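You operate a simulated robot arm through the tools that you are given. There is no shell and no other tool. Be economical: measure what you need, move in short steps, check, and stop when the job is done.

Carry out the task below with a simulated robot arm. There is one attempt and no reset: what you move stays moved.

TASK
Take the grey plug and put it on the top of the grey cupboard. Open the middle bench drawer, take the red coupling on the top of the long bench and put it away in the inside of the middle bench drawer and shut the drawer again. Take the yellow cup on the top of the long bench and put it away on the top of the green bench. Put the yellow pot in the clear tub. Do these in any order.

It is judged by the outcome, as a careful person would: the job done as asked, and still so three seconds after it is handed in. It fails if anything else is knocked over, pushed out of place, dropped, spilled or broken.

THE ROBOT
A 7-joint arm with a two-finger parallel gripper on a trunk, on a base that drives. Base frame: it is fixed to the floor where the robot stands at the start and does not move with it; the origin is under the middle of the robot, x ahead of it, y to its left, z up; the surface under the hand at the start is at about z = 960. Readings come in mm, degrees, newtons and seconds.
Its first joint turns from -166.0 to 166.0 degrees. Places, roughly: clear tub (24x16 cm) [-5680, -2040, 860]; grey plug (2x2x3 cm) [700, 0, 1000]; inside of the middle bench drawer [-6600, 100, 500]; middle bench drawer [-6500, 100, 500]; red coupling (3x3x4 cm) [-6500, 400, 900]; top of the green bench [-5300, 2300, 900]; top of the grey cupboard [-500, 2400, 900]; yellow cup (3x3x3 cm) [-6700, 700, 900]; yellow pot (9x9x8 cm) [-6300, -2100, 900]. Payload 3.43 kg.
The TCP is the grasp point between the finger pads, 30 mm short of the fingertips. In the tool frame z runs along the fingers and y along their closing line. The gripper opens to 94 mm. The fingers are 28 mm wide and 10 mm thick; the gripper's body (50 by 96 mm) begins 55 mm behind the TCP.
Orientation is that of the tool frame in the base frame, as a unit quaternion [w, x, y, z]. With the fingers straight down and closing along the base's y, the tool's x points along the base's -x, its y along +y and its z along -z.

THE INTERFACE
- The arm moves only by the tool step_arm. Its argument "deltas" is one flat list of numbers, 7 for each row, row after row: the shift along the tool's x, y, z in mm, then the turn, a rotation vector about the tool's x, y, z in degrees, then the closure in counts, from 0 (fully open) to 255 (shut). In form: [x, y, z, ax, ay, az, gripper, x, y, z, ax, ay, az, gripper, ...]. A call has 1 to 12 rows; each row is the pose to reach, as a shift and turn from the pose commanded when the call began, along the tool's axes at that moment. Each row takes 0.2 s and may step no farther than 50 mm and 8.6 degrees from the row before; otherwise, or with a gripper value out of range, the whole call is refused. Where a pose cannot be reached the arm comes as near as it can. A force on the tool above 40 N (or 10 N above the force at the start of the call, whichever is more), or a blocked arm, ends the call early, and 0.2 s more pass. Each finger travels about 45 mm/s and halts on what it meets, pressing with about 32 N; the grip force reading is that of the motor and also rises with nothing between the fingers. The clock runs only during rows and for 0.2 s after the last one: add rows that repeat a pose to give the fingers time. It gives the time, the measured TCP pose, the force on the tool (base axes), the opening and the grip force at its end, in the units of the frame above (readings bear some noise), with the torque about the TCP (base axes, N m) and any sound that the robot's microphone picked up.
- Cameras (640 x 400 px; columns grow to the right, rows downward): "scene" is now at [499.1, 117.6, 1347.1]; the picture's right is [-0.86, -0.52, 0.00], its down [-0.29, 0.48, -0.83] and it looks along [0.43, -0.71, -0.56] (base axes); focal length 249 px, centre (320, 200). "wrist" rides on the gripper at [76, 14, -102] in the tool frame; the picture's right is [-0.18, 0.98, 0.00], its down [-0.75, -0.14, -0.64] and it looks along [-0.63, -0.12, 0.77] (tool axes); focal length 243 px, centre (320, 200).
- snapshot(camera): a new picture of that camera. It takes no simulated time.
- slide_trunk(by): slides the trunk up (or, below 0, down) by that many mm; the arm and the scene camera ride with it, the base frame stays. It gives what a move gives, with no picture.
- drive_base(legs): drives the robot by 1 to 6 legs, each [ahead, left, turn to the left] in mm, mm and degrees, along the robot's own axes; the way and the turn of a leg run together, so that a leg with both is an arc; at most 1500 mm and 180 degrees a leg. The arm and the cameras ride along, it lands a little off, and it stops where it bumps. It gives what a move gives.
- head_to(pan, tilt): turns the head with the scene camera to pan (to the left, within 103 degrees either way) and tilt (down, from -29 to 69), counted from straight ahead of the robot. It gives what a move gives.
- pixel_to_xyz(camera, pixels): for up to 12 pixels [column, row] of the newest picture of that camera ("zoom" is the newest enlarged one), the place [x, y, z] in the base frame of the surface seen there, good to about 3 mm, but the place of the scene camera against the robot may be out by one fixed shift of up to 18 mm in any direction. It takes no simulated time.
- close_up(camera, box): a new picture of the part [left, top, right, bottom] of that camera's present view, enlarged. It takes no simulated time.
- job_done(): hands the job in; it is judged then, once.

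Work in short steps. Measure before you move; look again where a grasp or a placing could have gone wrong, and mend it. You have 110 turns and 90 pictures in all, those below and enlarged ones among them. Open the gripper and draw the arm clear of the work before you hand the job in, unless the task says otherwise; then end with one line.

The tools are called after "Call:" as a command line: name --argument value ..., lists and objects as JSON in quotes. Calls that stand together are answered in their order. step_arm: Moves the arm, as the interface text tells. Its arguments: {"type":"object","properties":{"deltas":{"type":"array"}},"required":["deltas"]} The other tools are called the same way: slide_trunk (by) slides the trunk up or down; drive_base (legs) drives the base; head_to (pan, tilt) turns the head that bears the scene camera; snapshot (camera) takes a picture; pixel_to_xyz (camera, pixels) gives the place of the surface under pixels of a picture; close_up (camera, box) takes an enlarged picture of a part of a camera's view; job_done () hands the job in.

At the start:

```text
t: 0.0
ee_pos: [634.3, -163.3, 1178.4]
tcp_rot: [0.0, 0.0, 1.0, 0.0]
wrist_force: [-0.2, 0.8, -0.1]
wrist_torque: [0.0, -0.02, 0.0]
gripper_width: 94.0
finger_force: 0.0
trunk travel left (down, up): [-400.0, 210.0]
robot x, y, heading: [0.5, -3.5, -0.1]
head pan, tilt: [-59.0, 34.2]
```

scene: 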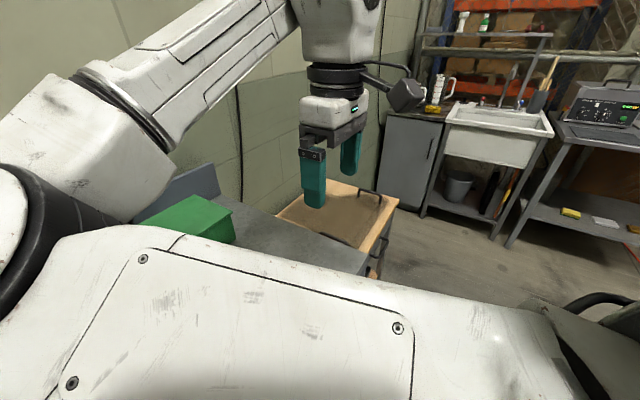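
wrist: 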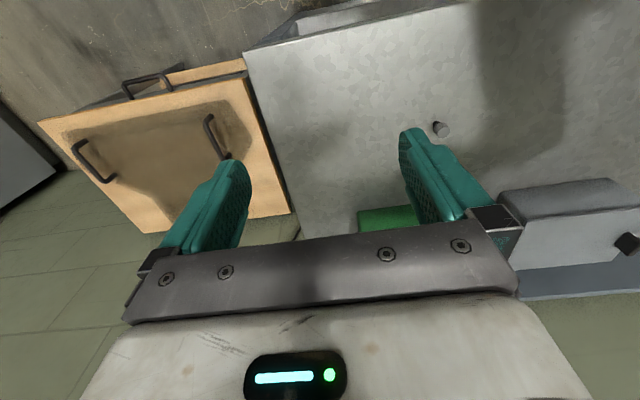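

The wrist view shows a small grey cylinder at about (441,129), likely the plug. I measure it and turn the head to the front.

Call:
pixel_to_xyz --camera "wrist" --pixels '[[441, 129], [447, 131], [436, 126], [441, 145], [380, 100], [380, 215], [560, 210]]'

Call:
close_up --camera "wrist" --box '[380, 80, 500, 160]'

Call:
head_to --pan 0 --tilt 35

Call:
snapshot --camera "scene"

```text
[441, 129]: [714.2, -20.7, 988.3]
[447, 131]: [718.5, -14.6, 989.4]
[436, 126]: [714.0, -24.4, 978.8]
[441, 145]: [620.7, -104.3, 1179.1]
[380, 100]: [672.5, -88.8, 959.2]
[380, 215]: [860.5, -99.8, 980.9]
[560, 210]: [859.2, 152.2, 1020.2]
```

```text
5.00 times, centred on (440, 120) of wrist
```

zoom: 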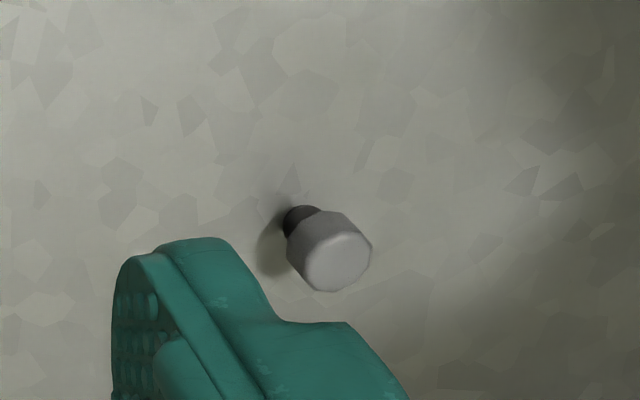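

```text
t: 1.3
ee_pos: [633.4, -163.4, 1179.3]
tcp_rot: [-0.001, 0.0, 1.0, 0.001]
wrist_force: [0.0, -0.3, -0.2]
wrist_torque: [-0.03, -0.01, -0.02]
gripper_width: 93.8
finger_force: 0.1
trunk travel left (down, up): [-400.0, 210.0]
robot x, y, heading: [-4.6, -2.5, -0.0]
head pan, tilt: [0.0, 35.0]
```

```text
86 pictures are left
```

scene: 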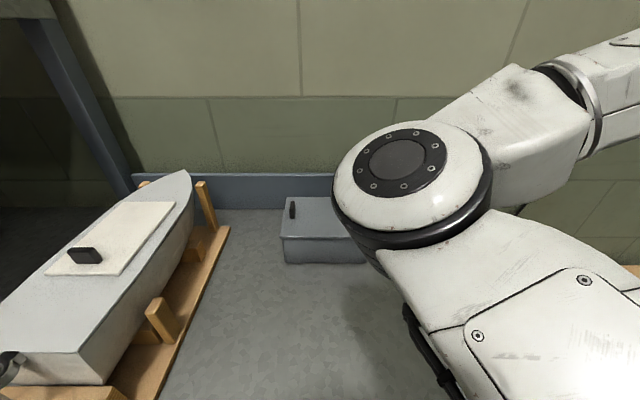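

The plug is seen in the zoom at (335,255); I measure its top and foot finely.

Call:
pixel_to_xyz --camera "zoom" --pixels '[[340, 262], [312, 262], [366, 256], [335, 285], [340, 240], [320, 222], [300, 215], [292, 225]]'

```text
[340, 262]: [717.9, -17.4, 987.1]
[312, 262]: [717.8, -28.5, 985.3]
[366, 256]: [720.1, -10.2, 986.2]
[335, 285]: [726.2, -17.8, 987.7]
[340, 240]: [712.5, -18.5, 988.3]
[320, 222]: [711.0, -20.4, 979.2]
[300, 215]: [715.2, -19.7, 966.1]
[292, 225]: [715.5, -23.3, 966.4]
```

Plug centre ≈ (718.5,-19), top 988, bench 959. I move above it with fingers open.

Call:
step_arm --deltas '[-17, 29, 0, 0, 0, 0, 0, -34, 58, 10, 0, 0, 0, 0, -51, 87, 40, 0, 0, 0, 0, -68, 116, 70, 0, 0, 0, 0, -85, 144.5, 100, 0, 0, 0, 0, -85, 144.5, 130, 0, 0, 0, 0, -85, 144.5, 130, 0, 0, 0, 0]'

Call:
snapshot --camera "wrist"

```text
t: 2.9
ee_pos: [720.0, -18.3, 1049.0]
tcp_rot: [0.0, 0.0, 1.0, 0.0]
wrist_force: [-1.4, -0.3, 0.6]
wrist_torque: [-0.02, -0.02, -0.02]
gripper_width: 94.4
finger_force: 0.0
trunk travel left (down, up): [-400.0, 210.0]
robot x, y, heading: [-0.7, -2.1, -0.0]
head pan, tilt: [0.0, 35.0]
```

```text
85 pictures are left
```

wrist: 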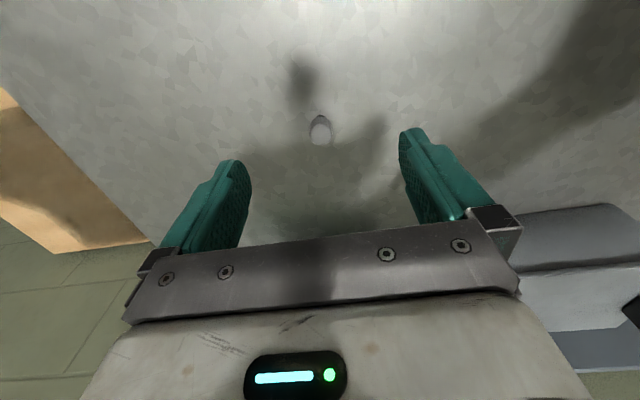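

The plug at (320,131) is centred between the fingers; I check its place.

Call:
pixel_to_xyz --camera "wrist" --pixels '[[320, 133], [314, 133], [327, 133], [320, 140], [320, 126]]'

```text
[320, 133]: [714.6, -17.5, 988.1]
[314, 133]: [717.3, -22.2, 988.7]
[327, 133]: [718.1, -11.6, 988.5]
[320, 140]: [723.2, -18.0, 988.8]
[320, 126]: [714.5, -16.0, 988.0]
```

It stands at ≈ (718,-17), so I go down 56 mm and close.

Call:
step_arm --deltas '[1, 1, 28, 0, 0, 0, 0, 1, 1, 50, 0, 0, 0, 0, 1, 1, 56, 0, 0, 0, 0, 1, 1, 56, 0, 0, 0, 255, 1, 1, 56, 0, 0, 0, 255, 1, 1, 56, 0, 0, 0, 255, 1, 1, 56, 0, 0, 0, 255, 1, 1, 56, 0, 0, 0, 255, 1, 1, 56, 0, 0, 0, 255, 1, 1, 56, 0, 0, 0, 255]'

```text
t: 5.1
ee_pos: [718.8, -17.7, 992.2]
tcp_rot: [0.0, 0.0, 1.0, 0.0]
wrist_force: [0.4, -0.1, 0.6]
wrist_torque: [-0.01, -0.03, -0.01]
gripper_width: 10.4
finger_force: 31.8
trunk travel left (down, up): [-400.0, 210.0]
robot x, y, heading: [-2.6, -0.7, 0.0]
head pan, tilt: [0.0, 35.0]
```

Closed on something 10 mm wide (likely the shank or tapered edge); I lift and look.

Call:
step_arm --deltas '[0, 0, -40, 0, 0, 0, 255, 0, 0, -80, 0, 0, 0, 255, 0, 0, -120, 0, 0, 0, 255, 0, 0, -160, 0, 0, 0, 255, 0, 0, -200, 0, 0, 0, 255]'

Call:
snapshot --camera "wrist"

```text
t: 6.4
ee_pos: [715.1, -24.9, 1154.5]
tcp_rot: [-0.052, 0.006, 0.997, -0.056]
wrist_force: [0.2, 0.3, -0.6]
wrist_torque: [0.01, 0.0, 0.0]
gripper_width: 10.8
finger_force: 32.8
trunk travel left (down, up): [-400.0, 210.0]
robot x, y, heading: [0.6, 1.1, 0.2]
head pan, tilt: [0.0, 35.0]
stopped in row 5: the arm was blocked; the commanded pose is now the measured one
```

```text
84 pictures are left
```

wrist: 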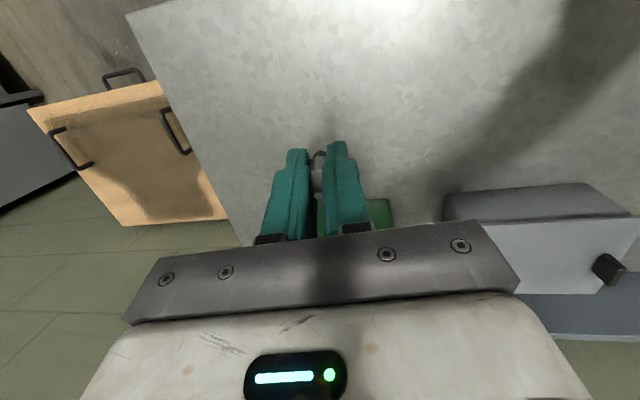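

The plug is held between the fingers (320,165); the arm reached a limit with a small tilt. I pull back toward the body and look around toward the cupboard.

Call:
step_arm --deltas '[40, 0, 0, 0, 0, 0, 255, 80, 0, 0, 0, 0, 0, 255, 120, 0, 0, 0, 0, 0, 255, 160, 0, 0, 0, 0, 0, 255, 200, 0, 0, 0, 0, 0, 255]'

Call:
head_to --pan 100 --tilt 20

Call:
snapshot --camera "scene"

```text
t: 7.6
ee_pos: [512.0, -37.3, 1168.3]
tcp_rot: [-0.079, 0.044, 0.992, -0.083]
wrist_force: [-0.2, 0.3, 0.0]
wrist_torque: [-0.02, -0.03, 0.02]
gripper_width: 13.1
finger_force: 31.9
trunk travel left (down, up): [-400.0, 210.0]
robot x, y, heading: [-2.5, -1.8, 0.1]
head pan, tilt: [0.0, 35.0]
```

```text
t: 9.4
ee_pos: [513.1, -36.8, 1166.7]
tcp_rot: [-0.079, 0.04, 0.993, -0.083]
wrist_force: [-0.1, 0.1, 0.1]
wrist_torque: [0.01, 0.02, 0.01]
gripper_width: 13.1
finger_force: 31.9
trunk travel left (down, up): [-400.0, 210.0]
robot x, y, heading: [-0.2, -0.4, -0.1]
head pan, tilt: [100.0, 20.0]
```

```text
83 pictures are left
```

scene: 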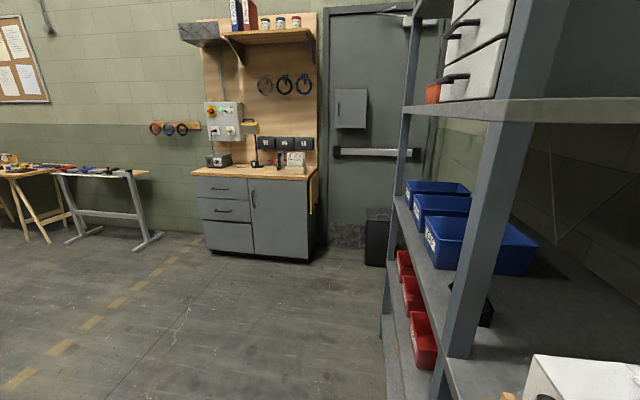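

The grey cupboard with wooden top is at (255,170). I measure it and the rack near the path, and check the grip.

Call:
pixel_to_xyz --camera "scene" --pixels '[[196, 172], [305, 180], [315, 172], [250, 172], [230, 168], [215, 250], [385, 300], [440, 370], [405, 190], [300, 260], [60, 175], [375, 260]]'

Call:
close_up --camera "wrist" --box '[240, 110, 400, 210]'

Call:
close_up --camera "scene" --box '[180, 120, 340, 220]'

```text
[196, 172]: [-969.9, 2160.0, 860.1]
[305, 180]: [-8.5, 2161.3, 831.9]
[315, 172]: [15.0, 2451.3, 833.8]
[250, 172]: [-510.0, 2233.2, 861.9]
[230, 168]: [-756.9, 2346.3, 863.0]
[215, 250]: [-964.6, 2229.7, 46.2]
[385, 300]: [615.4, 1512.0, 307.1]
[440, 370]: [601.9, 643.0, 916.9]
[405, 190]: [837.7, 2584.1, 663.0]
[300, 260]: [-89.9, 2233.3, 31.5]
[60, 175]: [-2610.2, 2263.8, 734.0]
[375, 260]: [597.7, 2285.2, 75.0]
```

```text
4.00 times, centred on (320, 160) of wrist
```

zoom: 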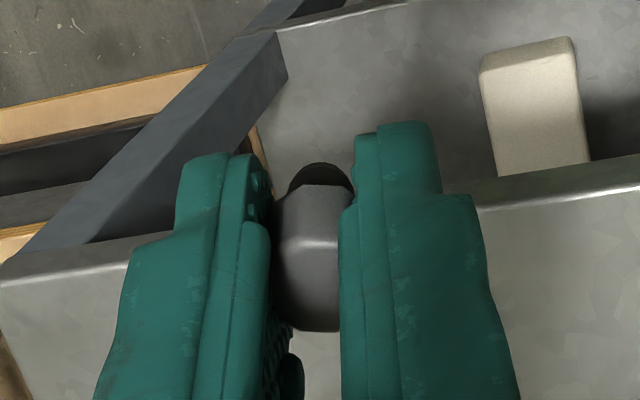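

```text
4.00 times, centred on (260, 170) of scene
```

zoom: 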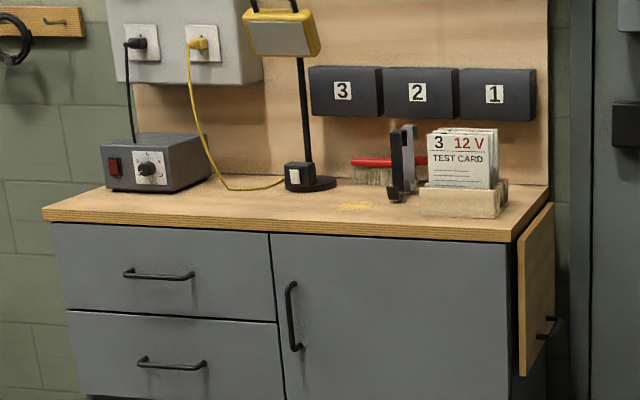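

Plug still held. Cupboard top is free around (-510,2230), z 862. I level the tool, then back off and turn left.

Call:
step_arm --deltas '[0, 0, 0, -3.2, -3, -1.5, 255, 0, 0, 0, -6.4, -6.1, -3, 255, 0, 0, 0, -9.5, -9.1, -4.6, 255, 0, 0, 0, -9.5, -9.1, -4.6, 255]'

Call:
drive_base --legs '[[-510, 0, 0], [0, 0, 90]]'

Call:
head_to --pan 0 --tilt 20

Call:
snapshot --camera "scene"

Call:
snapshot --camera "wrist"

```text
t: 9.9
ee_pos: [510.7, -38.0, 1158.8]
tcp_rot: [-0.07, 0.017, 0.994, -0.081]
wrist_force: [-0.9, -1.0, -0.6]
wrist_torque: [-0.03, 0.03, 0.01]
gripper_width: 13.1
finger_force: 31.7
trunk travel left (down, up): [-400.0, 210.0]
robot x, y, heading: [1.3, -2.3, -0.1]
head pan, tilt: [100.0, 20.0]
stopped in row 2: the arm was blocked; the commanded pose is now the measured one
```

```text
t: 16.7
ee_pos: [-474.9, 507.9, 1158.1]
tcp_rot: [0.007, -0.689, 0.717, -0.108]
wrist_force: [0.5, -0.8, 0.1]
wrist_torque: [0.01, 0.0, 0.0]
gripper_width: 13.0
finger_force: 31.9
trunk travel left (down, up): [-400.0, 210.0]
robot x, y, heading: [-513.0, -0.1, 89.7]
head pan, tilt: [100.0, 20.0]
```

```text
t: 18.5
ee_pos: [-474.4, 507.7, 1159.6]
tcp_rot: [0.007, -0.689, 0.716, -0.107]
wrist_force: [-0.5, 0.3, -0.3]
wrist_torque: [0.03, -0.02, -0.01]
gripper_width: 13.0
finger_force: 32.1
trunk travel left (down, up): [-400.0, 210.0]
robot x, y, heading: [-517.5, -2.6, 89.7]
head pan, tilt: [0.0, 20.0]
```

```text
80 pictures are left
```

scene: 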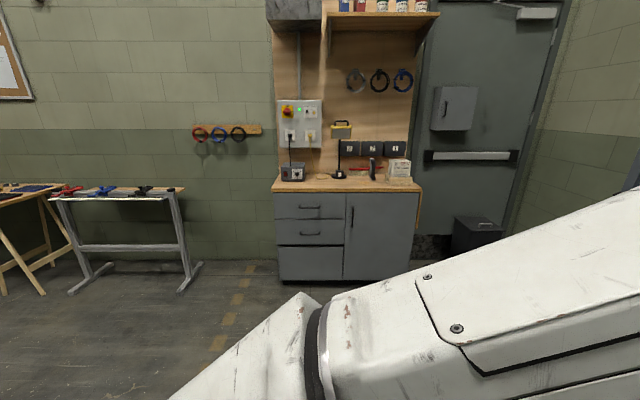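

```text
79 pictures are left
```

wrist: 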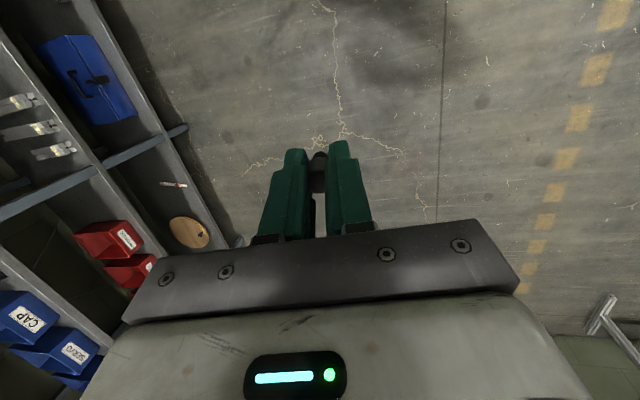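

The path ahead is clear. I drive 1500 forward to face the cupboard.

Call:
drive_base --legs '[[1500, 0, 0]]'

Call:
step_arm --deltas '[0, 0, 40, 0, 0, 0, 255, 0, 0, 80, 0, 0, 0, 255, 0, 0, 120, 0, 0, 0, 255]'

```text
t: 25.9
ee_pos: [-479.1, 2009.1, 1157.7]
tcp_rot: [0.007, -0.692, 0.714, -0.107]
wrist_force: [0.4, 0.3, 0.5]
wrist_torque: [-0.02, 0.02, -0.02]
gripper_width: 13.3
finger_force: 32.3
trunk travel left (down, up): [-400.0, 210.0]
robot x, y, heading: [-513.0, 1496.4, 90.2]
head pan, tilt: [0.0, 20.0]
```

```text
t: 26.7
ee_pos: [-462.6, 2004.1, 1072.7]
tcp_rot: [0.005, -0.691, 0.714, -0.107]
wrist_force: [0.4, 0.2, 0.0]
wrist_torque: [-0.03, 0.02, -0.01]
gripper_width: 13.0
finger_force: 32.0
out of reach, approached as far as the arm can: row 2, 3
trunk travel left (down, up): [-400.0, 210.0]
robot x, y, heading: [-518.1, 1498.2, 90.3]
head pan, tilt: [0.0, 20.0]
```

Reach limit shows with the tilted hand; I try levelling here while moving forward over the cupboard.

Call:
step_arm --deltas '[-40, 0, 0, 0, 0, 0, 255, -80, 0, 0, -3, -2.7, -0.6, 255, -120, 0, 0, -6, -5.5, -1.2, 255, -150, 0, 0, -9.1, -8.3, -1.9, 255, -150, 0, 0, -9.1, -8.3, -1.9, 255]'

```text
t: 27.9
ee_pos: [-455.7, 2150.7, 1052.7]
tcp_rot: [-0.002, 0.707, -0.707, -0.001]
wrist_force: [-0.1, -0.7, -0.3]
wrist_torque: [0.03, -0.01, 0.0]
gripper_width: 12.9
finger_force: 31.8
trunk travel left (down, up): [-400.0, 210.0]
robot x, y, heading: [-514.1, 1500.0, 90.3]
head pan, tilt: [0.0, 20.0]
```

Levelled. I look through the wrist camera at the landing spot and the plug.

Call:
snapshot --camera "wrist"

Call:
close_up --camera "wrist" --box '[260, 120, 380, 195]'

```text
78 pictures are left
```

wrist: 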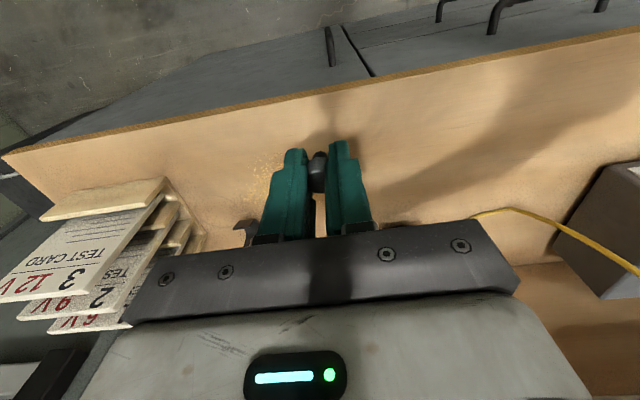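

```text
5.33 times, centred on (320, 158) of wrist
```

zoom: 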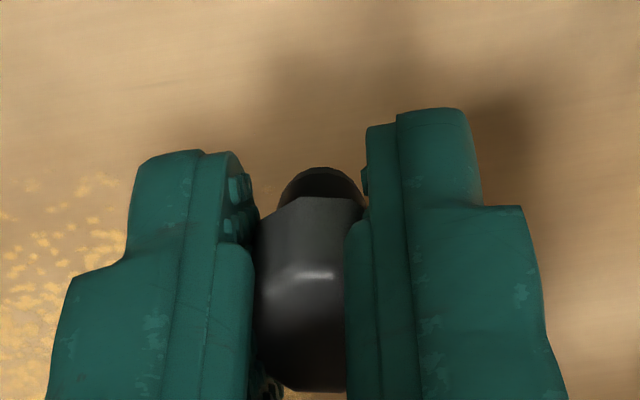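

Call:
pixel_to_xyz --camera "zoom" --pixels '[[310, 180], [315, 205], [310, 240], [308, 268], [300, 290], [300, 330], [300, 380], [100, 100]]'

```text
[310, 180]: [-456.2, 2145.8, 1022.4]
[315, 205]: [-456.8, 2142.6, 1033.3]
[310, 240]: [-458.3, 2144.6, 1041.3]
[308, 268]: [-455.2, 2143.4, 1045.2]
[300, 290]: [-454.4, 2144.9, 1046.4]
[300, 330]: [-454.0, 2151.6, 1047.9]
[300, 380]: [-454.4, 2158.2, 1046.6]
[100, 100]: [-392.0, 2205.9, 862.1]
```

Plug is upright (flat top at z≈1047.5), bottom about 33.5 below TCP; surface 862. I move forward and down with a final slow approach.

Call:
step_arm --deltas '[-40, 15, 0, 0, 0, 0, 255, -75, 30, 20, 0, 0, 0, 255, -75, 30, 65, 0, 0, 0, 255, -75, 30, 105, 0, 0, 0, 255, -75, 30, 135, 0, 0, 0, 255, -75, 30, 150, 0, 0, 0, 255, -75, 30, 155, 0, 0, 0, 255, -75, 30, 155, 0, 0, 0, 255]'

```text
t: 29.7
ee_pos: [-486.4, 2226.0, 896.3]
tcp_rot: [-0.003, 0.708, -0.706, 0.0]
wrist_force: [-0.4, 0.1, -0.2]
wrist_torque: [-0.06, 0.02, 0.03]
gripper_width: 13.1
finger_force: 31.7
trunk travel left (down, up): [-400.0, 210.0]
robot x, y, heading: [-517.5, 1500.3, 90.4]
head pan, tilt: [0.0, 20.0]
```

Nearly touching; I lower 1.5 mm more and open slowly, then rise.

Call:
step_arm --deltas '[0, 0, 1.5, 0, 0, 0, 255, 0, 0, 1.5, 0, 0, 0, 200, 0, 0, 1.5, 0, 0, 0, 150, 0, 0, 1.5, 0, 0, 0, 100, 0, 0, 1.5, 0, 0, 0, 100, 0, 0, -10, 0, 0, 0, 100, 0, 0, -50, 0, 0, 0, 100, 0, 0, -95, 0, 0, 0, 60, 0, 0, -120, 0, 0, 0, 0]'

Call:
snapshot --camera "wrist"

```text
t: 31.7
ee_pos: [-483.8, 2226.4, 1018.6]
tcp_rot: [0.003, -0.707, 0.707, 0.0]
wrist_force: [0.1, 0.2, 0.1]
wrist_torque: [0.0, 0.01, 0.04]
gripper_width: 94.0
finger_force: 0.1
trunk travel left (down, up): [-400.0, 210.0]
robot x, y, heading: [-513.6, 1500.0, 89.9]
head pan, tilt: [0.0, 20.0]
```

```text
76 pictures are left
```

wrist: 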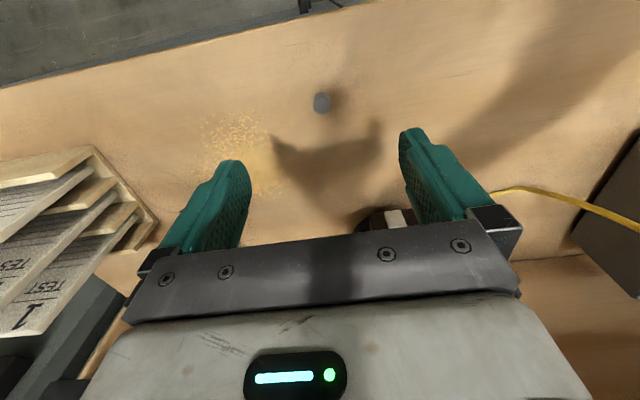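

The plug stands at (321,102). I verify its height, back off 600, turn left and look ahead.

Call:
pixel_to_xyz --camera "wrist" --pixels '[[321, 103], [321, 95]]'

Call:
drive_base --legs '[[-600, 0, 0], [0, 0, 90]]'

Call:
snapshot --camera "scene"

```text
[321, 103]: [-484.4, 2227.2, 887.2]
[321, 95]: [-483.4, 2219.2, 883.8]
```

```text
t: 39.0
ee_pos: [-1241.7, 927.9, 1017.5]
tcp_rot: [-0.001, 1.0, -0.006, -0.002]
wrist_force: [-0.2, -0.1, 0.6]
wrist_torque: [-0.01, -0.05, -0.03]
gripper_width: 94.0
finger_force: 0.1
trunk travel left (down, up): [-400.0, 210.0]
robot x, y, heading: [-516.4, 892.3, 179.6]
head pan, tilt: [0.0, 20.0]
```

```text
75 pictures are left
```

scene: 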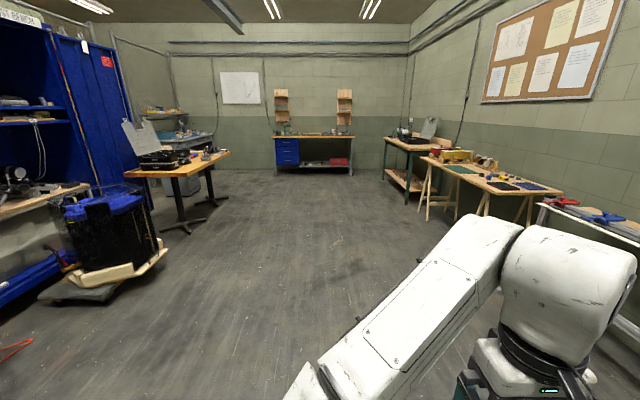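

Floor ahead is clear; long bench with blue drawers at (313,140). I measure bounds.

Call:
pixel_to_xyz --camera "scene" --pixels '[[290, 142], [286, 155], [310, 138], [275, 140], [355, 138], [190, 225], [225, 160], [385, 180], [425, 205], [160, 250], [405, 145], [315, 172]]'

Call:
close_up --camera "scene" --box '[260, 80, 372, 180]'

```text
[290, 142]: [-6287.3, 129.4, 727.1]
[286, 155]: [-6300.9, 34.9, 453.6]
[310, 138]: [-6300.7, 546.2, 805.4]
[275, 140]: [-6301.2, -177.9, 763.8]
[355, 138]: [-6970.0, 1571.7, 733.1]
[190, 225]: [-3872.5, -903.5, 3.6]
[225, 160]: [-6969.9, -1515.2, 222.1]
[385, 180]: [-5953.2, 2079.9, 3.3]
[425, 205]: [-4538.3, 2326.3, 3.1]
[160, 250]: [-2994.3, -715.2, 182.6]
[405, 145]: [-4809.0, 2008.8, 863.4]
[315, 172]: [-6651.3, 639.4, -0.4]
```

```text
4.00 times, centred on (316, 130) of scene
```

zoom: 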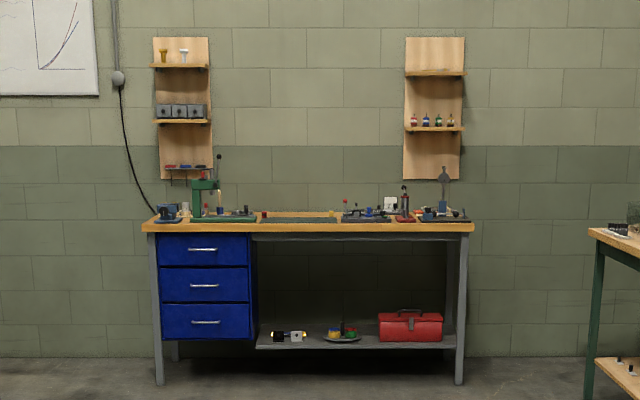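

I drive to about (-5450, 300) facing the bench.

Call:
drive_base --legs '[[1230, 290, 0], [1230, 290, 0], [1230, 0, 0], [1200, 0, 0]]'

Call:
head_to --pan 0 --tilt 30

Call:
snapshot --camera "scene"

Call:
snapshot --camera "wrist"

```text
t: 62.8
ee_pos: [-6133.1, 340.0, 1017.6]
tcp_rot: [-0.002, 1.0, -0.001, -0.002]
wrist_force: [-0.3, -0.4, 0.3]
wrist_torque: [-0.01, -0.02, 0.05]
gripper_width: 93.8
finger_force: 0.1
trunk travel left (down, up): [-400.0, 210.0]
robot x, y, heading: [-5406.2, 311.8, -180.1]
head pan, tilt: [0.0, 20.0]
```

```text
t: 63.5
ee_pos: [-6133.1, 339.2, 1016.7]
tcp_rot: [-0.002, 1.0, 0.0, -0.002]
wrist_force: [0.0, -0.4, -0.3]
wrist_torque: [0.03, 0.02, 0.02]
gripper_width: 93.9
finger_force: 0.1
trunk travel left (down, up): [-400.0, 210.0]
robot x, y, heading: [-5406.5, 304.3, -180.1]
head pan, tilt: [0.0, 30.0]
```

```text
73 pictures are left
```

scene: 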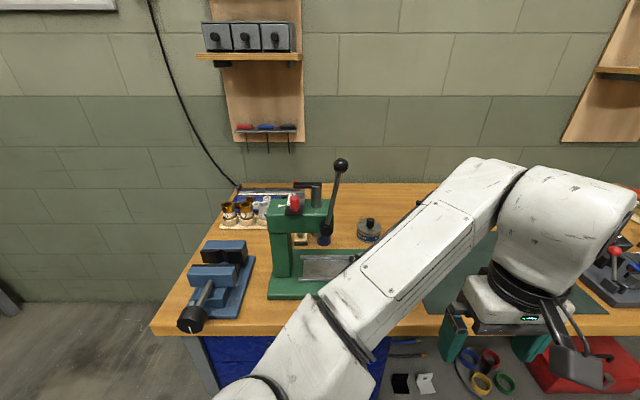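

```text
72 pictures are left
```

wrist: 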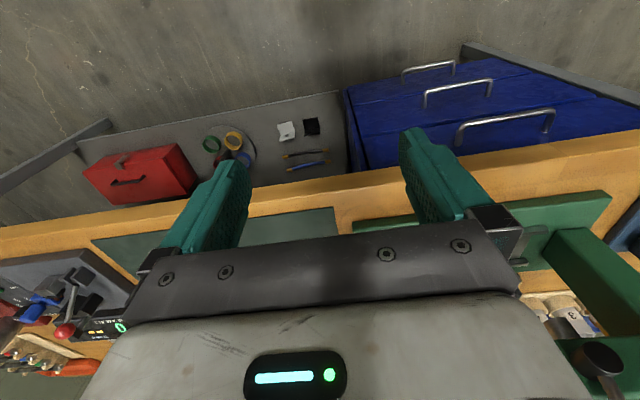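

The arm hides the middle of the bench. I shift right 600 and look again.

Call:
drive_base --legs '[[0, -650, 0]]'

Call:
head_to --pan 20 --tilt 30

Call:
snapshot --camera "scene"

```text
t: 67.2
ee_pos: [-6133.7, 988.8, 1018.4]
tcp_rot: [-0.002, 1.0, 0.002, -0.002]
wrist_force: [-0.2, 0.1, 0.1]
wrist_torque: [-0.02, -0.01, 0.01]
gripper_width: 94.0
finger_force: 0.1
trunk travel left (down, up): [-400.0, 210.0]
robot x, y, heading: [-5408.8, 963.7, -179.8]
head pan, tilt: [0.0, 30.0]
```

```text
t: 68.0
ee_pos: [-6134.0, 989.1, 1017.0]
tcp_rot: [-0.001, 1.0, 0.002, -0.002]
wrist_force: [-0.3, -0.3, -0.5]
wrist_torque: [0.03, 0.02, 0.03]
gripper_width: 93.8
finger_force: 0.0
trunk travel left (down, up): [-400.0, 210.0]
robot x, y, heading: [-5406.1, 961.3, -179.7]
head pan, tilt: [20.0, 30.0]
```

```text
71 pictures are left
```

scene: 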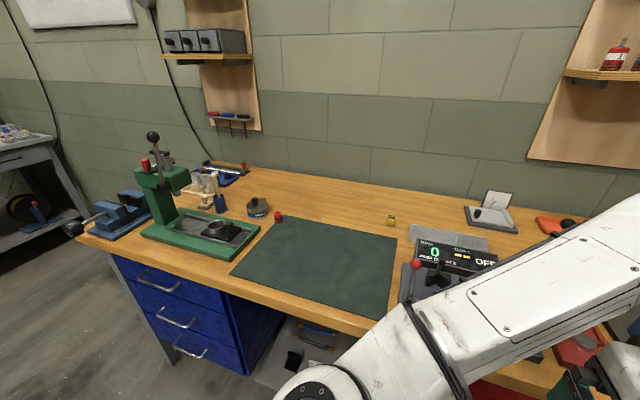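

Red coupling at (279,216), yellow cup at (391,220). I zoom and measure.

Call:
close_up --camera "scene" --box '[230, 170, 470, 320]'

Call:
pixel_to_xyz --camera "scene" --pixels '[[279, 216], [279, 212], [391, 220], [391, 217], [300, 250], [213, 228], [260, 205], [148, 272], [170, 300], [185, 324], [185, 350], [200, 303]]'

```text
2.67 times, centred on (350, 245) of scene
```

zoom: 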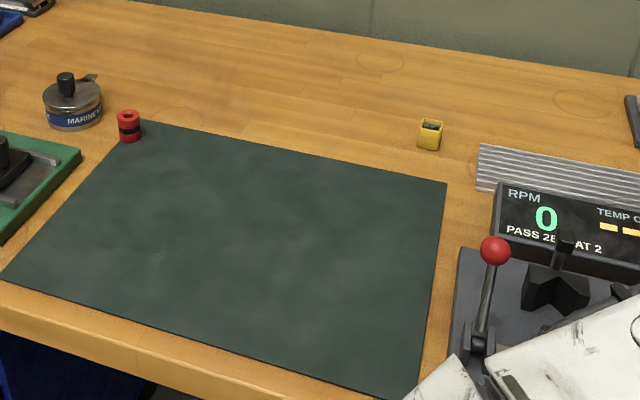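

```text
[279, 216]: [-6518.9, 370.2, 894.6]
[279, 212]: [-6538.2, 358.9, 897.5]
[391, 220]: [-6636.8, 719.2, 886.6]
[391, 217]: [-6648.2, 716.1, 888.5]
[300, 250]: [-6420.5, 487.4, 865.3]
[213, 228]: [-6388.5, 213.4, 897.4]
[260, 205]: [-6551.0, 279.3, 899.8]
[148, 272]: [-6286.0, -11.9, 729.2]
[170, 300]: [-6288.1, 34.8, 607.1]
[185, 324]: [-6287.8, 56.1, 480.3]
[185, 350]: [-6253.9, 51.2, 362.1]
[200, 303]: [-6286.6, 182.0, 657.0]
```

Coupling ≈ (-6530,365), cup ≈ (-6645,717), bench top ≈ 865. Now zoom on the drawers.

Call:
close_up --camera "scene" --box '[90, 240, 290, 390]'

```text
2.67 times, centred on (190, 315) of scene
```

zoom: 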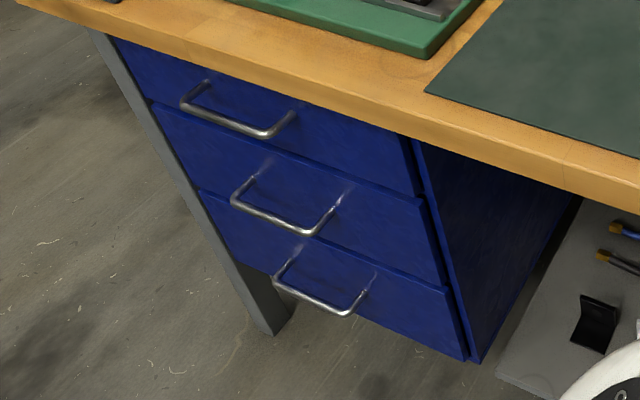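

Call:
pixel_to_xyz --camera "zoom" --pixels '[[236, 202], [250, 211], [270, 219], [290, 228], [307, 233], [345, 196], [262, 166], [230, 150], [230, 124], [320, 304], [170, 110], [425, 200]]'

```text
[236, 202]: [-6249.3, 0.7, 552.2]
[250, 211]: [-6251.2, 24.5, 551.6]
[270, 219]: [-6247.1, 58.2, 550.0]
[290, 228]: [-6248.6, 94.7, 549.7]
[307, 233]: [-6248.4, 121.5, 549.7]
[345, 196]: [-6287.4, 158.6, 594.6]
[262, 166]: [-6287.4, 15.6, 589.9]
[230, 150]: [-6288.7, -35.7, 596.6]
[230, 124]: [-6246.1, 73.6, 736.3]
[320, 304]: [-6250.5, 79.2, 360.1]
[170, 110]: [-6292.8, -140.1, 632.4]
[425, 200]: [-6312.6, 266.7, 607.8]
```

Middle handle bar: x≈-6252, y 0–125, z≈550, gap ≈35 mm. I go in front of it, back a little, lower the trunk and turn the tool to point ahead with vertical closing.

Call:
drive_base --legs '[[-100, 900, 0]]'

Call:
slide_trunk --by -350

Call:
step_arm --deltas '[0, 0, 0, -4.6, -4.6, 4.6, 150, 0, 0, 0, -9.2, -9.2, 9.2, 150, 0, 0, 0, -13.8, -13.8, 13.8, 150, 0, 0, 0, -18.4, -18.4, 18.4, 150, 0, 0, 0, -23, -23, 23, 150, 0, 0, 0, -27.6, -27.6, 27.6, 150, 0, 0, 0, -32.2, -32.2, 32.2, 150, 0, 0, 0, -36.8, -36.8, 36.8, 150]'

```text
t: 72.8
ee_pos: [-6032.8, 85.5, 1017.8]
tcp_rot: [-0.002, 1.0, -0.001, -0.002]
wrist_force: [0.0, -0.2, -0.1]
wrist_torque: [0.03, -0.01, -0.02]
gripper_width: 94.2
finger_force: 0.1
trunk travel left (down, up): [-400.0, 210.0]
robot x, y, heading: [-5305.1, 50.7, -179.8]
head pan, tilt: [20.0, 30.0]
```

```text
t: 76.2
ee_pos: [-6030.9, 85.6, 668.0]
tcp_rot: [-0.002, 1.0, 0.001, -0.003]
wrist_force: [-0.2, -0.4, 0.1]
wrist_torque: [0.0, -0.02, 0.05]
gripper_width: 93.9
finger_force: 0.0
trunk travel left (down, up): [-50.0, 560.0]
robot x, y, heading: [-5304.4, 53.2, -179.7]
head pan, tilt: [20.0, 30.0]
```

```text
t: 78.0
ee_pos: [-6030.9, 85.5, 668.0]
tcp_rot: [0.305, 0.849, -0.304, -0.307]
wrist_force: [-0.5, 0.0, -1.0]
wrist_torque: [0.03, 0.01, -0.04]
gripper_width: 38.4
finger_force: 0.0
trunk travel left (down, up): [-50.0, 560.0]
robot x, y, heading: [-5305.3, 57.5, -179.8]
head pan, tilt: [20.0, 30.0]
```

The turn goes well; I finish the remaining 56°.

Call:
step_arm --deltas '[0, 0, 0, -4.6, -4.6, 4.6, 150, 0, 0, 0, -9.2, -9.2, 9.2, 150, 0, 0, 0, -13.8, -13.8, 13.8, 150, 0, 0, 0, -18.4, -18.4, 18.4, 150, 0, 0, 0, -23, -23, 23, 150, 0, 0, 0, -27.6, -27.6, 27.6, 150, 0, 0, 0, -32.5, -32.5, 32.5, 150, 0, 0, 0, -32.5, -32.5, 32.5, 150]'

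Call:
snapshot --camera "wrist"

Call:
head_to --pan 0 --tilt 35

Call:
snapshot --camera "scene"

```text
t: 79.8
ee_pos: [-6076.6, 77.3, 675.3]
tcp_rot: [-0.499, -0.5, 0.5, 0.501]
wrist_force: [-0.6, 0.1, 1.1]
wrist_torque: [0.03, 0.02, -0.03]
gripper_width: 38.5
finger_force: 0.1
out of reach, approached as far as the arm can: row 6, 7, 8
trunk travel left (down, up): [-50.0, 560.0]
robot x, y, heading: [-5303.2, 55.5, -179.8]
head pan, tilt: [20.0, 30.0]
```

```text
68 pictures are left
```

wrist: 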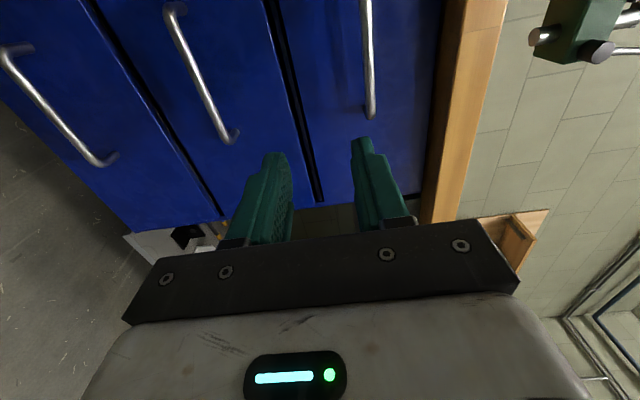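

```text
t: 80.6
ee_pos: [-6075.7, 78.5, 674.9]
tcp_rot: [-0.499, -0.501, 0.499, 0.501]
wrist_force: [0.2, -0.9, 0.0]
wrist_torque: [0.05, 0.01, 0.0]
gripper_width: 38.6
finger_force: 0.0
trunk travel left (down, up): [-50.0, 560.0]
robot x, y, heading: [-5305.7, 57.0, -179.6]
head pan, tilt: [0.0, 35.0]
```

```text
67 pictures are left
```

scene: 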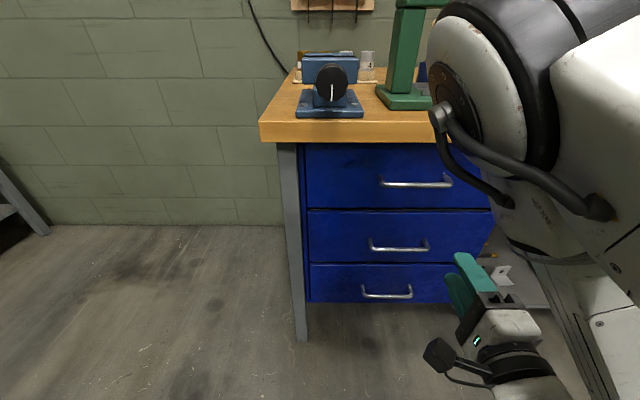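

Horizontal pose achieved. In the wrist view the middle handle runs from (175,15) to (225,130); I measure it.

Call:
pixel_to_xyz --camera "wrist" --pixels '[[178, 40], [190, 65], [200, 88], [210, 108], [220, 130], [150, 60], [368, 60], [60, 110], [232, 135]]'

Call:
pixel_to_xyz --camera "scene" --pixels '[[400, 249], [385, 250], [420, 249]]'

```text
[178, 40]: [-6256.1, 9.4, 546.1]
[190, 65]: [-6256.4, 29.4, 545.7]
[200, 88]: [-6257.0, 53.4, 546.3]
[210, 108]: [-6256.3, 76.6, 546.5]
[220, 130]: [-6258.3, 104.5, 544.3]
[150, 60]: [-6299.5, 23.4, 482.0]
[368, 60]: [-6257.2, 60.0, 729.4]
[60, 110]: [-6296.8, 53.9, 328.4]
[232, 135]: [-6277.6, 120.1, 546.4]
```

```text
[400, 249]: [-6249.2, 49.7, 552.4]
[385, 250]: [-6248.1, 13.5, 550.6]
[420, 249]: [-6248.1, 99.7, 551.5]
```

Bar centre ≈ (-6261, y 60, z 544). I lower to that height with the trunk and arm, still 180 mm short of it.

Call:
slide_trunk --by -50

Call:
step_arm --deltas '[7, -25, 0, 0, 0, 0, 150, 14, -50, 0, 0, 0, 0, 150, 20, -81, 0, 0, 0, 0, 150, 20, -81, 0, 0, 0, 0, 150]'

```text
t: 81.5
ee_pos: [-6076.3, 77.2, 624.6]
tcp_rot: [-0.499, -0.5, 0.5, 0.501]
wrist_force: [0.1, 0.7, -0.5]
wrist_torque: [-0.06, 0.0, -0.01]
gripper_width: 38.7
finger_force: 0.0
trunk travel left (down, up): [0.0, 610.0]
robot x, y, heading: [-5303.4, 58.1, -179.8]
head pan, tilt: [0.0, 35.0]
```

```text
t: 82.5
ee_pos: [-6076.0, 56.8, 544.2]
tcp_rot: [-0.499, -0.499, 0.5, 0.501]
wrist_force: [0.6, 0.8, 0.2]
wrist_torque: [0.0, 0.05, -0.01]
gripper_width: 38.8
finger_force: 0.1
trunk travel left (down, up): [0.0, 610.0]
robot x, y, heading: [-5303.6, 54.9, -179.7]
head pan, tilt: [0.0, 35.0]
```

At the height; I drive forward 120 and check with the wrist camera.

Call:
drive_base --legs '[[120, 0, 0]]'

Call:
snapshot --camera "wrist"

```text
t: 83.8
ee_pos: [-6195.1, 55.8, 545.1]
tcp_rot: [-0.5, -0.501, 0.498, 0.501]
wrist_force: [0.5, 0.1, -0.2]
wrist_torque: [0.01, 0.01, 0.02]
gripper_width: 38.6
finger_force: 0.1
trunk travel left (down, up): [0.0, 610.0]
robot x, y, heading: [-5420.7, 56.3, -179.9]
head pan, tilt: [0.0, 35.0]
```

```text
66 pictures are left
```

wrist: 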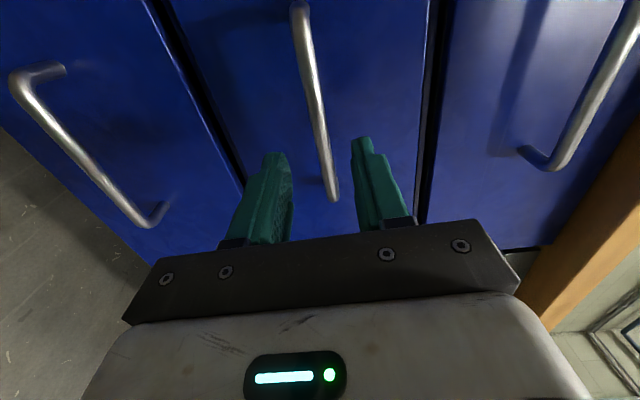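

Call:
pixel_to_xyz --camera "wrist" --pixels '[[305, 50], [314, 90], [319, 120], [326, 160], [313, 120], [325, 120], [270, 100], [333, 195]]'

```text
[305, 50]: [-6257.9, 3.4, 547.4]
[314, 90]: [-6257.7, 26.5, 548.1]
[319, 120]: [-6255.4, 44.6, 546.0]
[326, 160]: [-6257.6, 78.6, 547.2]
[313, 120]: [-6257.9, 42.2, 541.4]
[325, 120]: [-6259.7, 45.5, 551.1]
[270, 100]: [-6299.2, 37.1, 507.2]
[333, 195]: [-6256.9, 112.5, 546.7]
```

Bar centre z 546, between the fingers. I advance 58 mm and close.

Call:
step_arm --deltas '[0, 1, 30, 0, 0, 0, 150, 0, 1, 58, 0, 0, 0, 150, 0, 1, 58, 0, 0, 0, 150, 0, 1, 58, 0, 0, 0, 200, 0, 1, 58, 0, 0, 0, 255, 0, 1, 58, 0, 0, 0, 255, 0, 1, 58, 0, 0, 0, 255, 0, 1, 58, 0, 0, 0, 255]'

```text
t: 85.6
ee_pos: [-6253.6, 54.7, 544.5]
tcp_rot: [-0.5, -0.5, 0.5, 0.5]
wrist_force: [-1.7, 0.2, 1.4]
wrist_torque: [-0.32, 0.03, -0.08]
gripper_width: 11.9
finger_force: 45.2
trunk travel left (down, up): [0.0, 610.0]
robot x, y, heading: [-5420.5, 51.7, -179.8]
head pan, tilt: [0.0, 35.0]
```

Handle gripped (11.9 mm). I pull by driving back.

Call:
drive_base --legs '[[-120, 0, 0]]'

Call:
snapshot --camera "wrist"

```text
t: 86.8
ee_pos: [-6132.9, 56.1, 545.0]
tcp_rot: [-0.5, -0.501, 0.498, 0.501]
wrist_force: [-0.6, -5.3, 2.6]
wrist_torque: [-0.33, 0.04, -0.42]
gripper_width: 11.8
finger_force: 44.9
trunk travel left (down, up): [0.0, 610.0]
robot x, y, heading: [-5303.7, 59.6, -179.6]
head pan, tilt: [0.0, 35.0]
```

```text
65 pictures are left
```

wrist: 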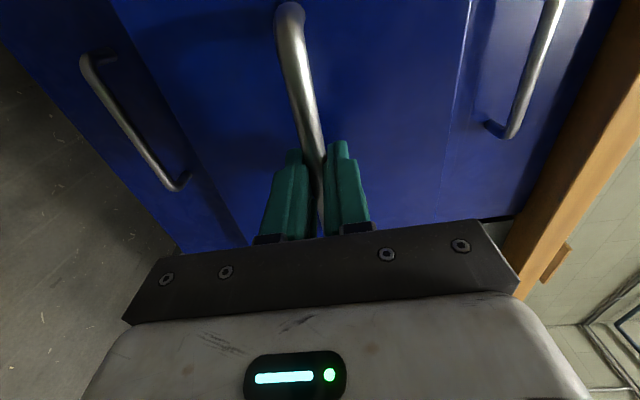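

The drawer is coming out. I pull a further 130 mm.

Call:
drive_base --legs '[[-130, 0, 0]]'

Call:
snapshot --camera "scene"

```text
t: 88.1
ee_pos: [-6001.8, 56.4, 544.4]
tcp_rot: [0.501, 0.5, -0.499, -0.5]
wrist_force: [-2.0, 1.0, 0.4]
wrist_torque: [-0.3, 0.05, -0.34]
gripper_width: 11.9
finger_force: 45.2
trunk travel left (down, up): [0.0, 610.0]
robot x, y, heading: [-5171.9, 51.6, -179.8]
head pan, tilt: [0.0, 35.0]
```

```text
64 pictures are left
```

scene: 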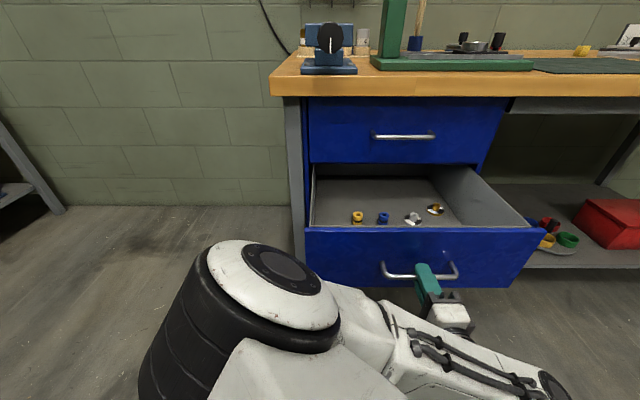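

Drawer open with items in its back. I measure the interior.

Call:
pixel_to_xyz --camera "scene" --pixels '[[357, 220], [383, 221], [412, 218], [435, 208], [330, 222], [450, 222], [480, 220], [310, 229], [520, 228], [380, 190], [430, 238], [440, 190]]'

Call:
close_up --camera "scene" --box '[290, 140, 560, 300]'

```text
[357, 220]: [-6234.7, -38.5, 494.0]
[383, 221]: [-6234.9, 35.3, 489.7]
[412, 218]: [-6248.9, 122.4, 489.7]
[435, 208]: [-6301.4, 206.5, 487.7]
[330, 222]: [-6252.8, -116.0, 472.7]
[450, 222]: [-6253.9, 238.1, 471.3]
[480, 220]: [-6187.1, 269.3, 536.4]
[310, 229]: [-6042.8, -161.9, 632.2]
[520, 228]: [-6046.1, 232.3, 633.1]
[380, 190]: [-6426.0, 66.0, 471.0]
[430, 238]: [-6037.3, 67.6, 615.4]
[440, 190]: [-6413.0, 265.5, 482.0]
```

```text
2.37 times, centred on (425, 220) of scene
```

zoom: 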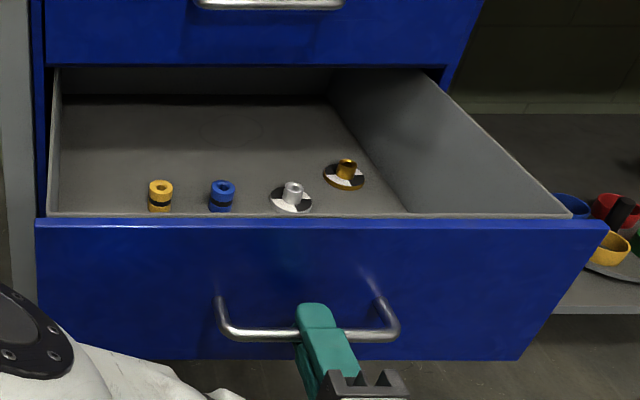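

Floor z≈466, free spot at about (-6140, 100). I release the handle, back off and raise the trunk.

Call:
step_arm --deltas '[0, 0, 0, 0, 0, 0, 200, 0, 0, 0, 0, 0, 0, 130, 0, 0, 0, 0, 0, 0, 130]'

Call:
drive_base --legs '[[-150, 0, 0]]'

Call:
slide_trunk --by 450

Call:
step_arm --deltas '[0, 0, 0, 8.3, 0, 0, 60, 0, 0, 0, 16.5, 0, 0, 60, 0, 0, 0, 24.8, 0, 0, 60, 0, 0, 0, 33, 0, 0, 60, 0, 0, 0, 41.2, 0, 0, 60, 0, 0, 0, 49.5, 0, 0, 60, 0, 0, 0, 57.8, 0, 0, 60, 0, 0, 0, 66, 0, 0, 60, 0, 0, 0, 74.2, 0, 0, 60, 0, 0, 0, 82.5, 0, 0, 60, 0, 0, 0, 90, 0, 0, 60]'

Call:
snapshot --camera "scene"

```text
t: 88.9
ee_pos: [-6001.5, 56.2, 545.1]
tcp_rot: [-0.501, -0.5, 0.498, 0.501]
wrist_force: [-0.6, -0.2, 0.0]
wrist_torque: [-0.01, 0.01, 0.0]
gripper_width: 46.1
finger_force: 0.2
trunk travel left (down, up): [0.0, 610.0]
robot x, y, heading: [-5172.2, 56.7, -179.7]
head pan, tilt: [0.0, 35.0]
```

```text
t: 90.2
ee_pos: [-5851.8, 56.8, 544.1]
tcp_rot: [0.5, 0.501, -0.499, -0.501]
wrist_force: [0.4, 0.7, 0.8]
wrist_torque: [-0.01, -0.01, -0.02]
gripper_width: 46.2
finger_force: 0.0
trunk travel left (down, up): [0.0, 610.0]
robot x, y, heading: [-5026.2, 56.9, -179.7]
head pan, tilt: [0.0, 35.0]
```

```text
refused: 450 is not a number from -400 to 400
```

```text
t: 91.3
ee_pos: [-5844.1, 133.6, 538.1]
tcp_rot: [-0.298, -0.582, 0.669, 0.354]
wrist_force: [-0.3, -0.2, -0.4]
wrist_torque: [-0.02, -0.03, -0.01]
gripper_width: 71.9
finger_force: 0.1
trunk travel left (down, up): [0.0, 610.0]
robot x, y, heading: [-5023.7, 58.2, -179.8]
head pan, tilt: [0.0, 35.0]
stopped in row 5: the arm was blocked; the commanded pose is now the measured one
```

```text
62 pictures are left
```

scene: 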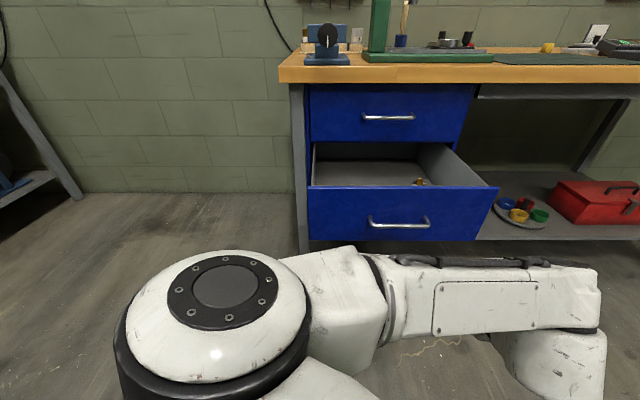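

The arm was blocked low down near itself; I raise the trunk 400 and then finish the turn to pointing down.

Call:
slide_trunk --by 400

Call:
step_arm --deltas '[0, 0, 0, 7.8, 0.7, -1, 60, 0, 0, 0, 15.7, 1.3, -2.1, 60, 0, 0, 0, 23.5, 2, -3.1, 60, 0, 0, 0, 31.4, 2.7, -4.2, 60, 0, 0, 0, 39.2, 3.4, -5.2, 60, 0, 0, 0, 47, 4, -6.3, 60, 0, 0, 0, 54.9, 4.7, -7.3, 60, 0, 0, 0, 54.9, 4.7, -7.3, 60]'

```text
t: 95.2
ee_pos: [-5843.9, 133.3, 939.4]
tcp_rot: [-0.299, -0.582, 0.668, 0.354]
wrist_force: [-0.7, -0.5, -0.5]
wrist_torque: [0.01, -0.02, -0.04]
gripper_width: 71.9
finger_force: 0.0
trunk travel left (down, up): [-400.0, 210.0]
robot x, y, heading: [-5022.4, 59.6, -180.0]
head pan, tilt: [0.0, 35.0]
```

```text
t: 97.0
ee_pos: [-5844.4, 131.5, 939.5]
tcp_rot: [0.001, 0.708, -0.706, 0.001]
wrist_force: [0.2, -0.8, -0.2]
wrist_torque: [-0.01, 0.0, 0.01]
gripper_width: 71.9
finger_force: 0.1
trunk travel left (down, up): [-400.0, 210.0]
robot x, y, heading: [-5020.0, 59.4, -179.7]
head pan, tilt: [0.0, 35.0]
```

Tool points down, closing along x. I raise 150, shift right, and check the heights of bench items before advancing.

Call:
slide_trunk --by 150

Call:
drive_base --legs '[[0, -590, 0]]'

Call:
head_to --pan 10 --tilt 30

Call:
snapshot --camera "scene"

```text
t: 98.7
ee_pos: [-5843.3, 131.4, 1088.7]
tcp_rot: [0.002, 0.708, -0.706, 0.0]
wrist_force: [0.7, -0.5, -0.5]
wrist_torque: [0.01, 0.03, -0.01]
gripper_width: 71.6
finger_force: 0.1
trunk travel left (down, up): [-550.0, 60.0]
robot x, y, heading: [-5024.5, 58.4, -179.8]
head pan, tilt: [0.0, 35.0]
```

```text
t: 102.0
ee_pos: [-5845.1, 725.9, 1089.4]
tcp_rot: [-0.001, -0.706, 0.708, 0.0]
wrist_force: [0.4, 0.5, 0.8]
wrist_torque: [0.05, -0.04, 0.04]
gripper_width: 71.9
finger_force: 0.1
trunk travel left (down, up): [-550.0, 60.0]
robot x, y, heading: [-5020.9, 645.6, 180.1]
head pan, tilt: [0.0, 35.0]
```

```text
t: 102.8
ee_pos: [-5846.2, 725.0, 1088.6]
tcp_rot: [-0.002, -0.706, 0.708, 0.002]
wrist_force: [0.2, 1.0, 0.2]
wrist_torque: [0.01, 0.01, 0.02]
gripper_width: 71.8
finger_force: 0.0
trunk travel left (down, up): [-550.0, 60.0]
robot x, y, heading: [-5021.8, 647.6, 179.9]
head pan, tilt: [10.0, 30.0]
```

```text
61 pictures are left
```

scene: 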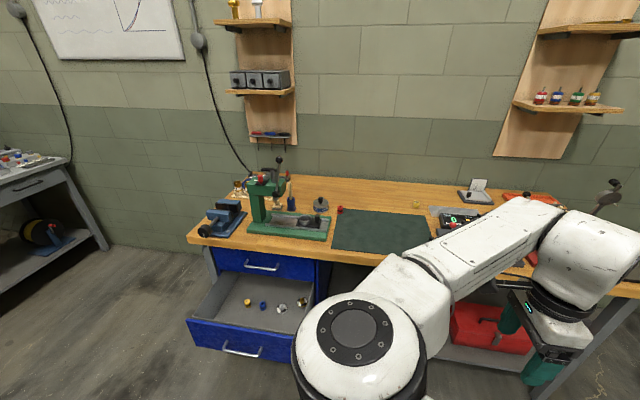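

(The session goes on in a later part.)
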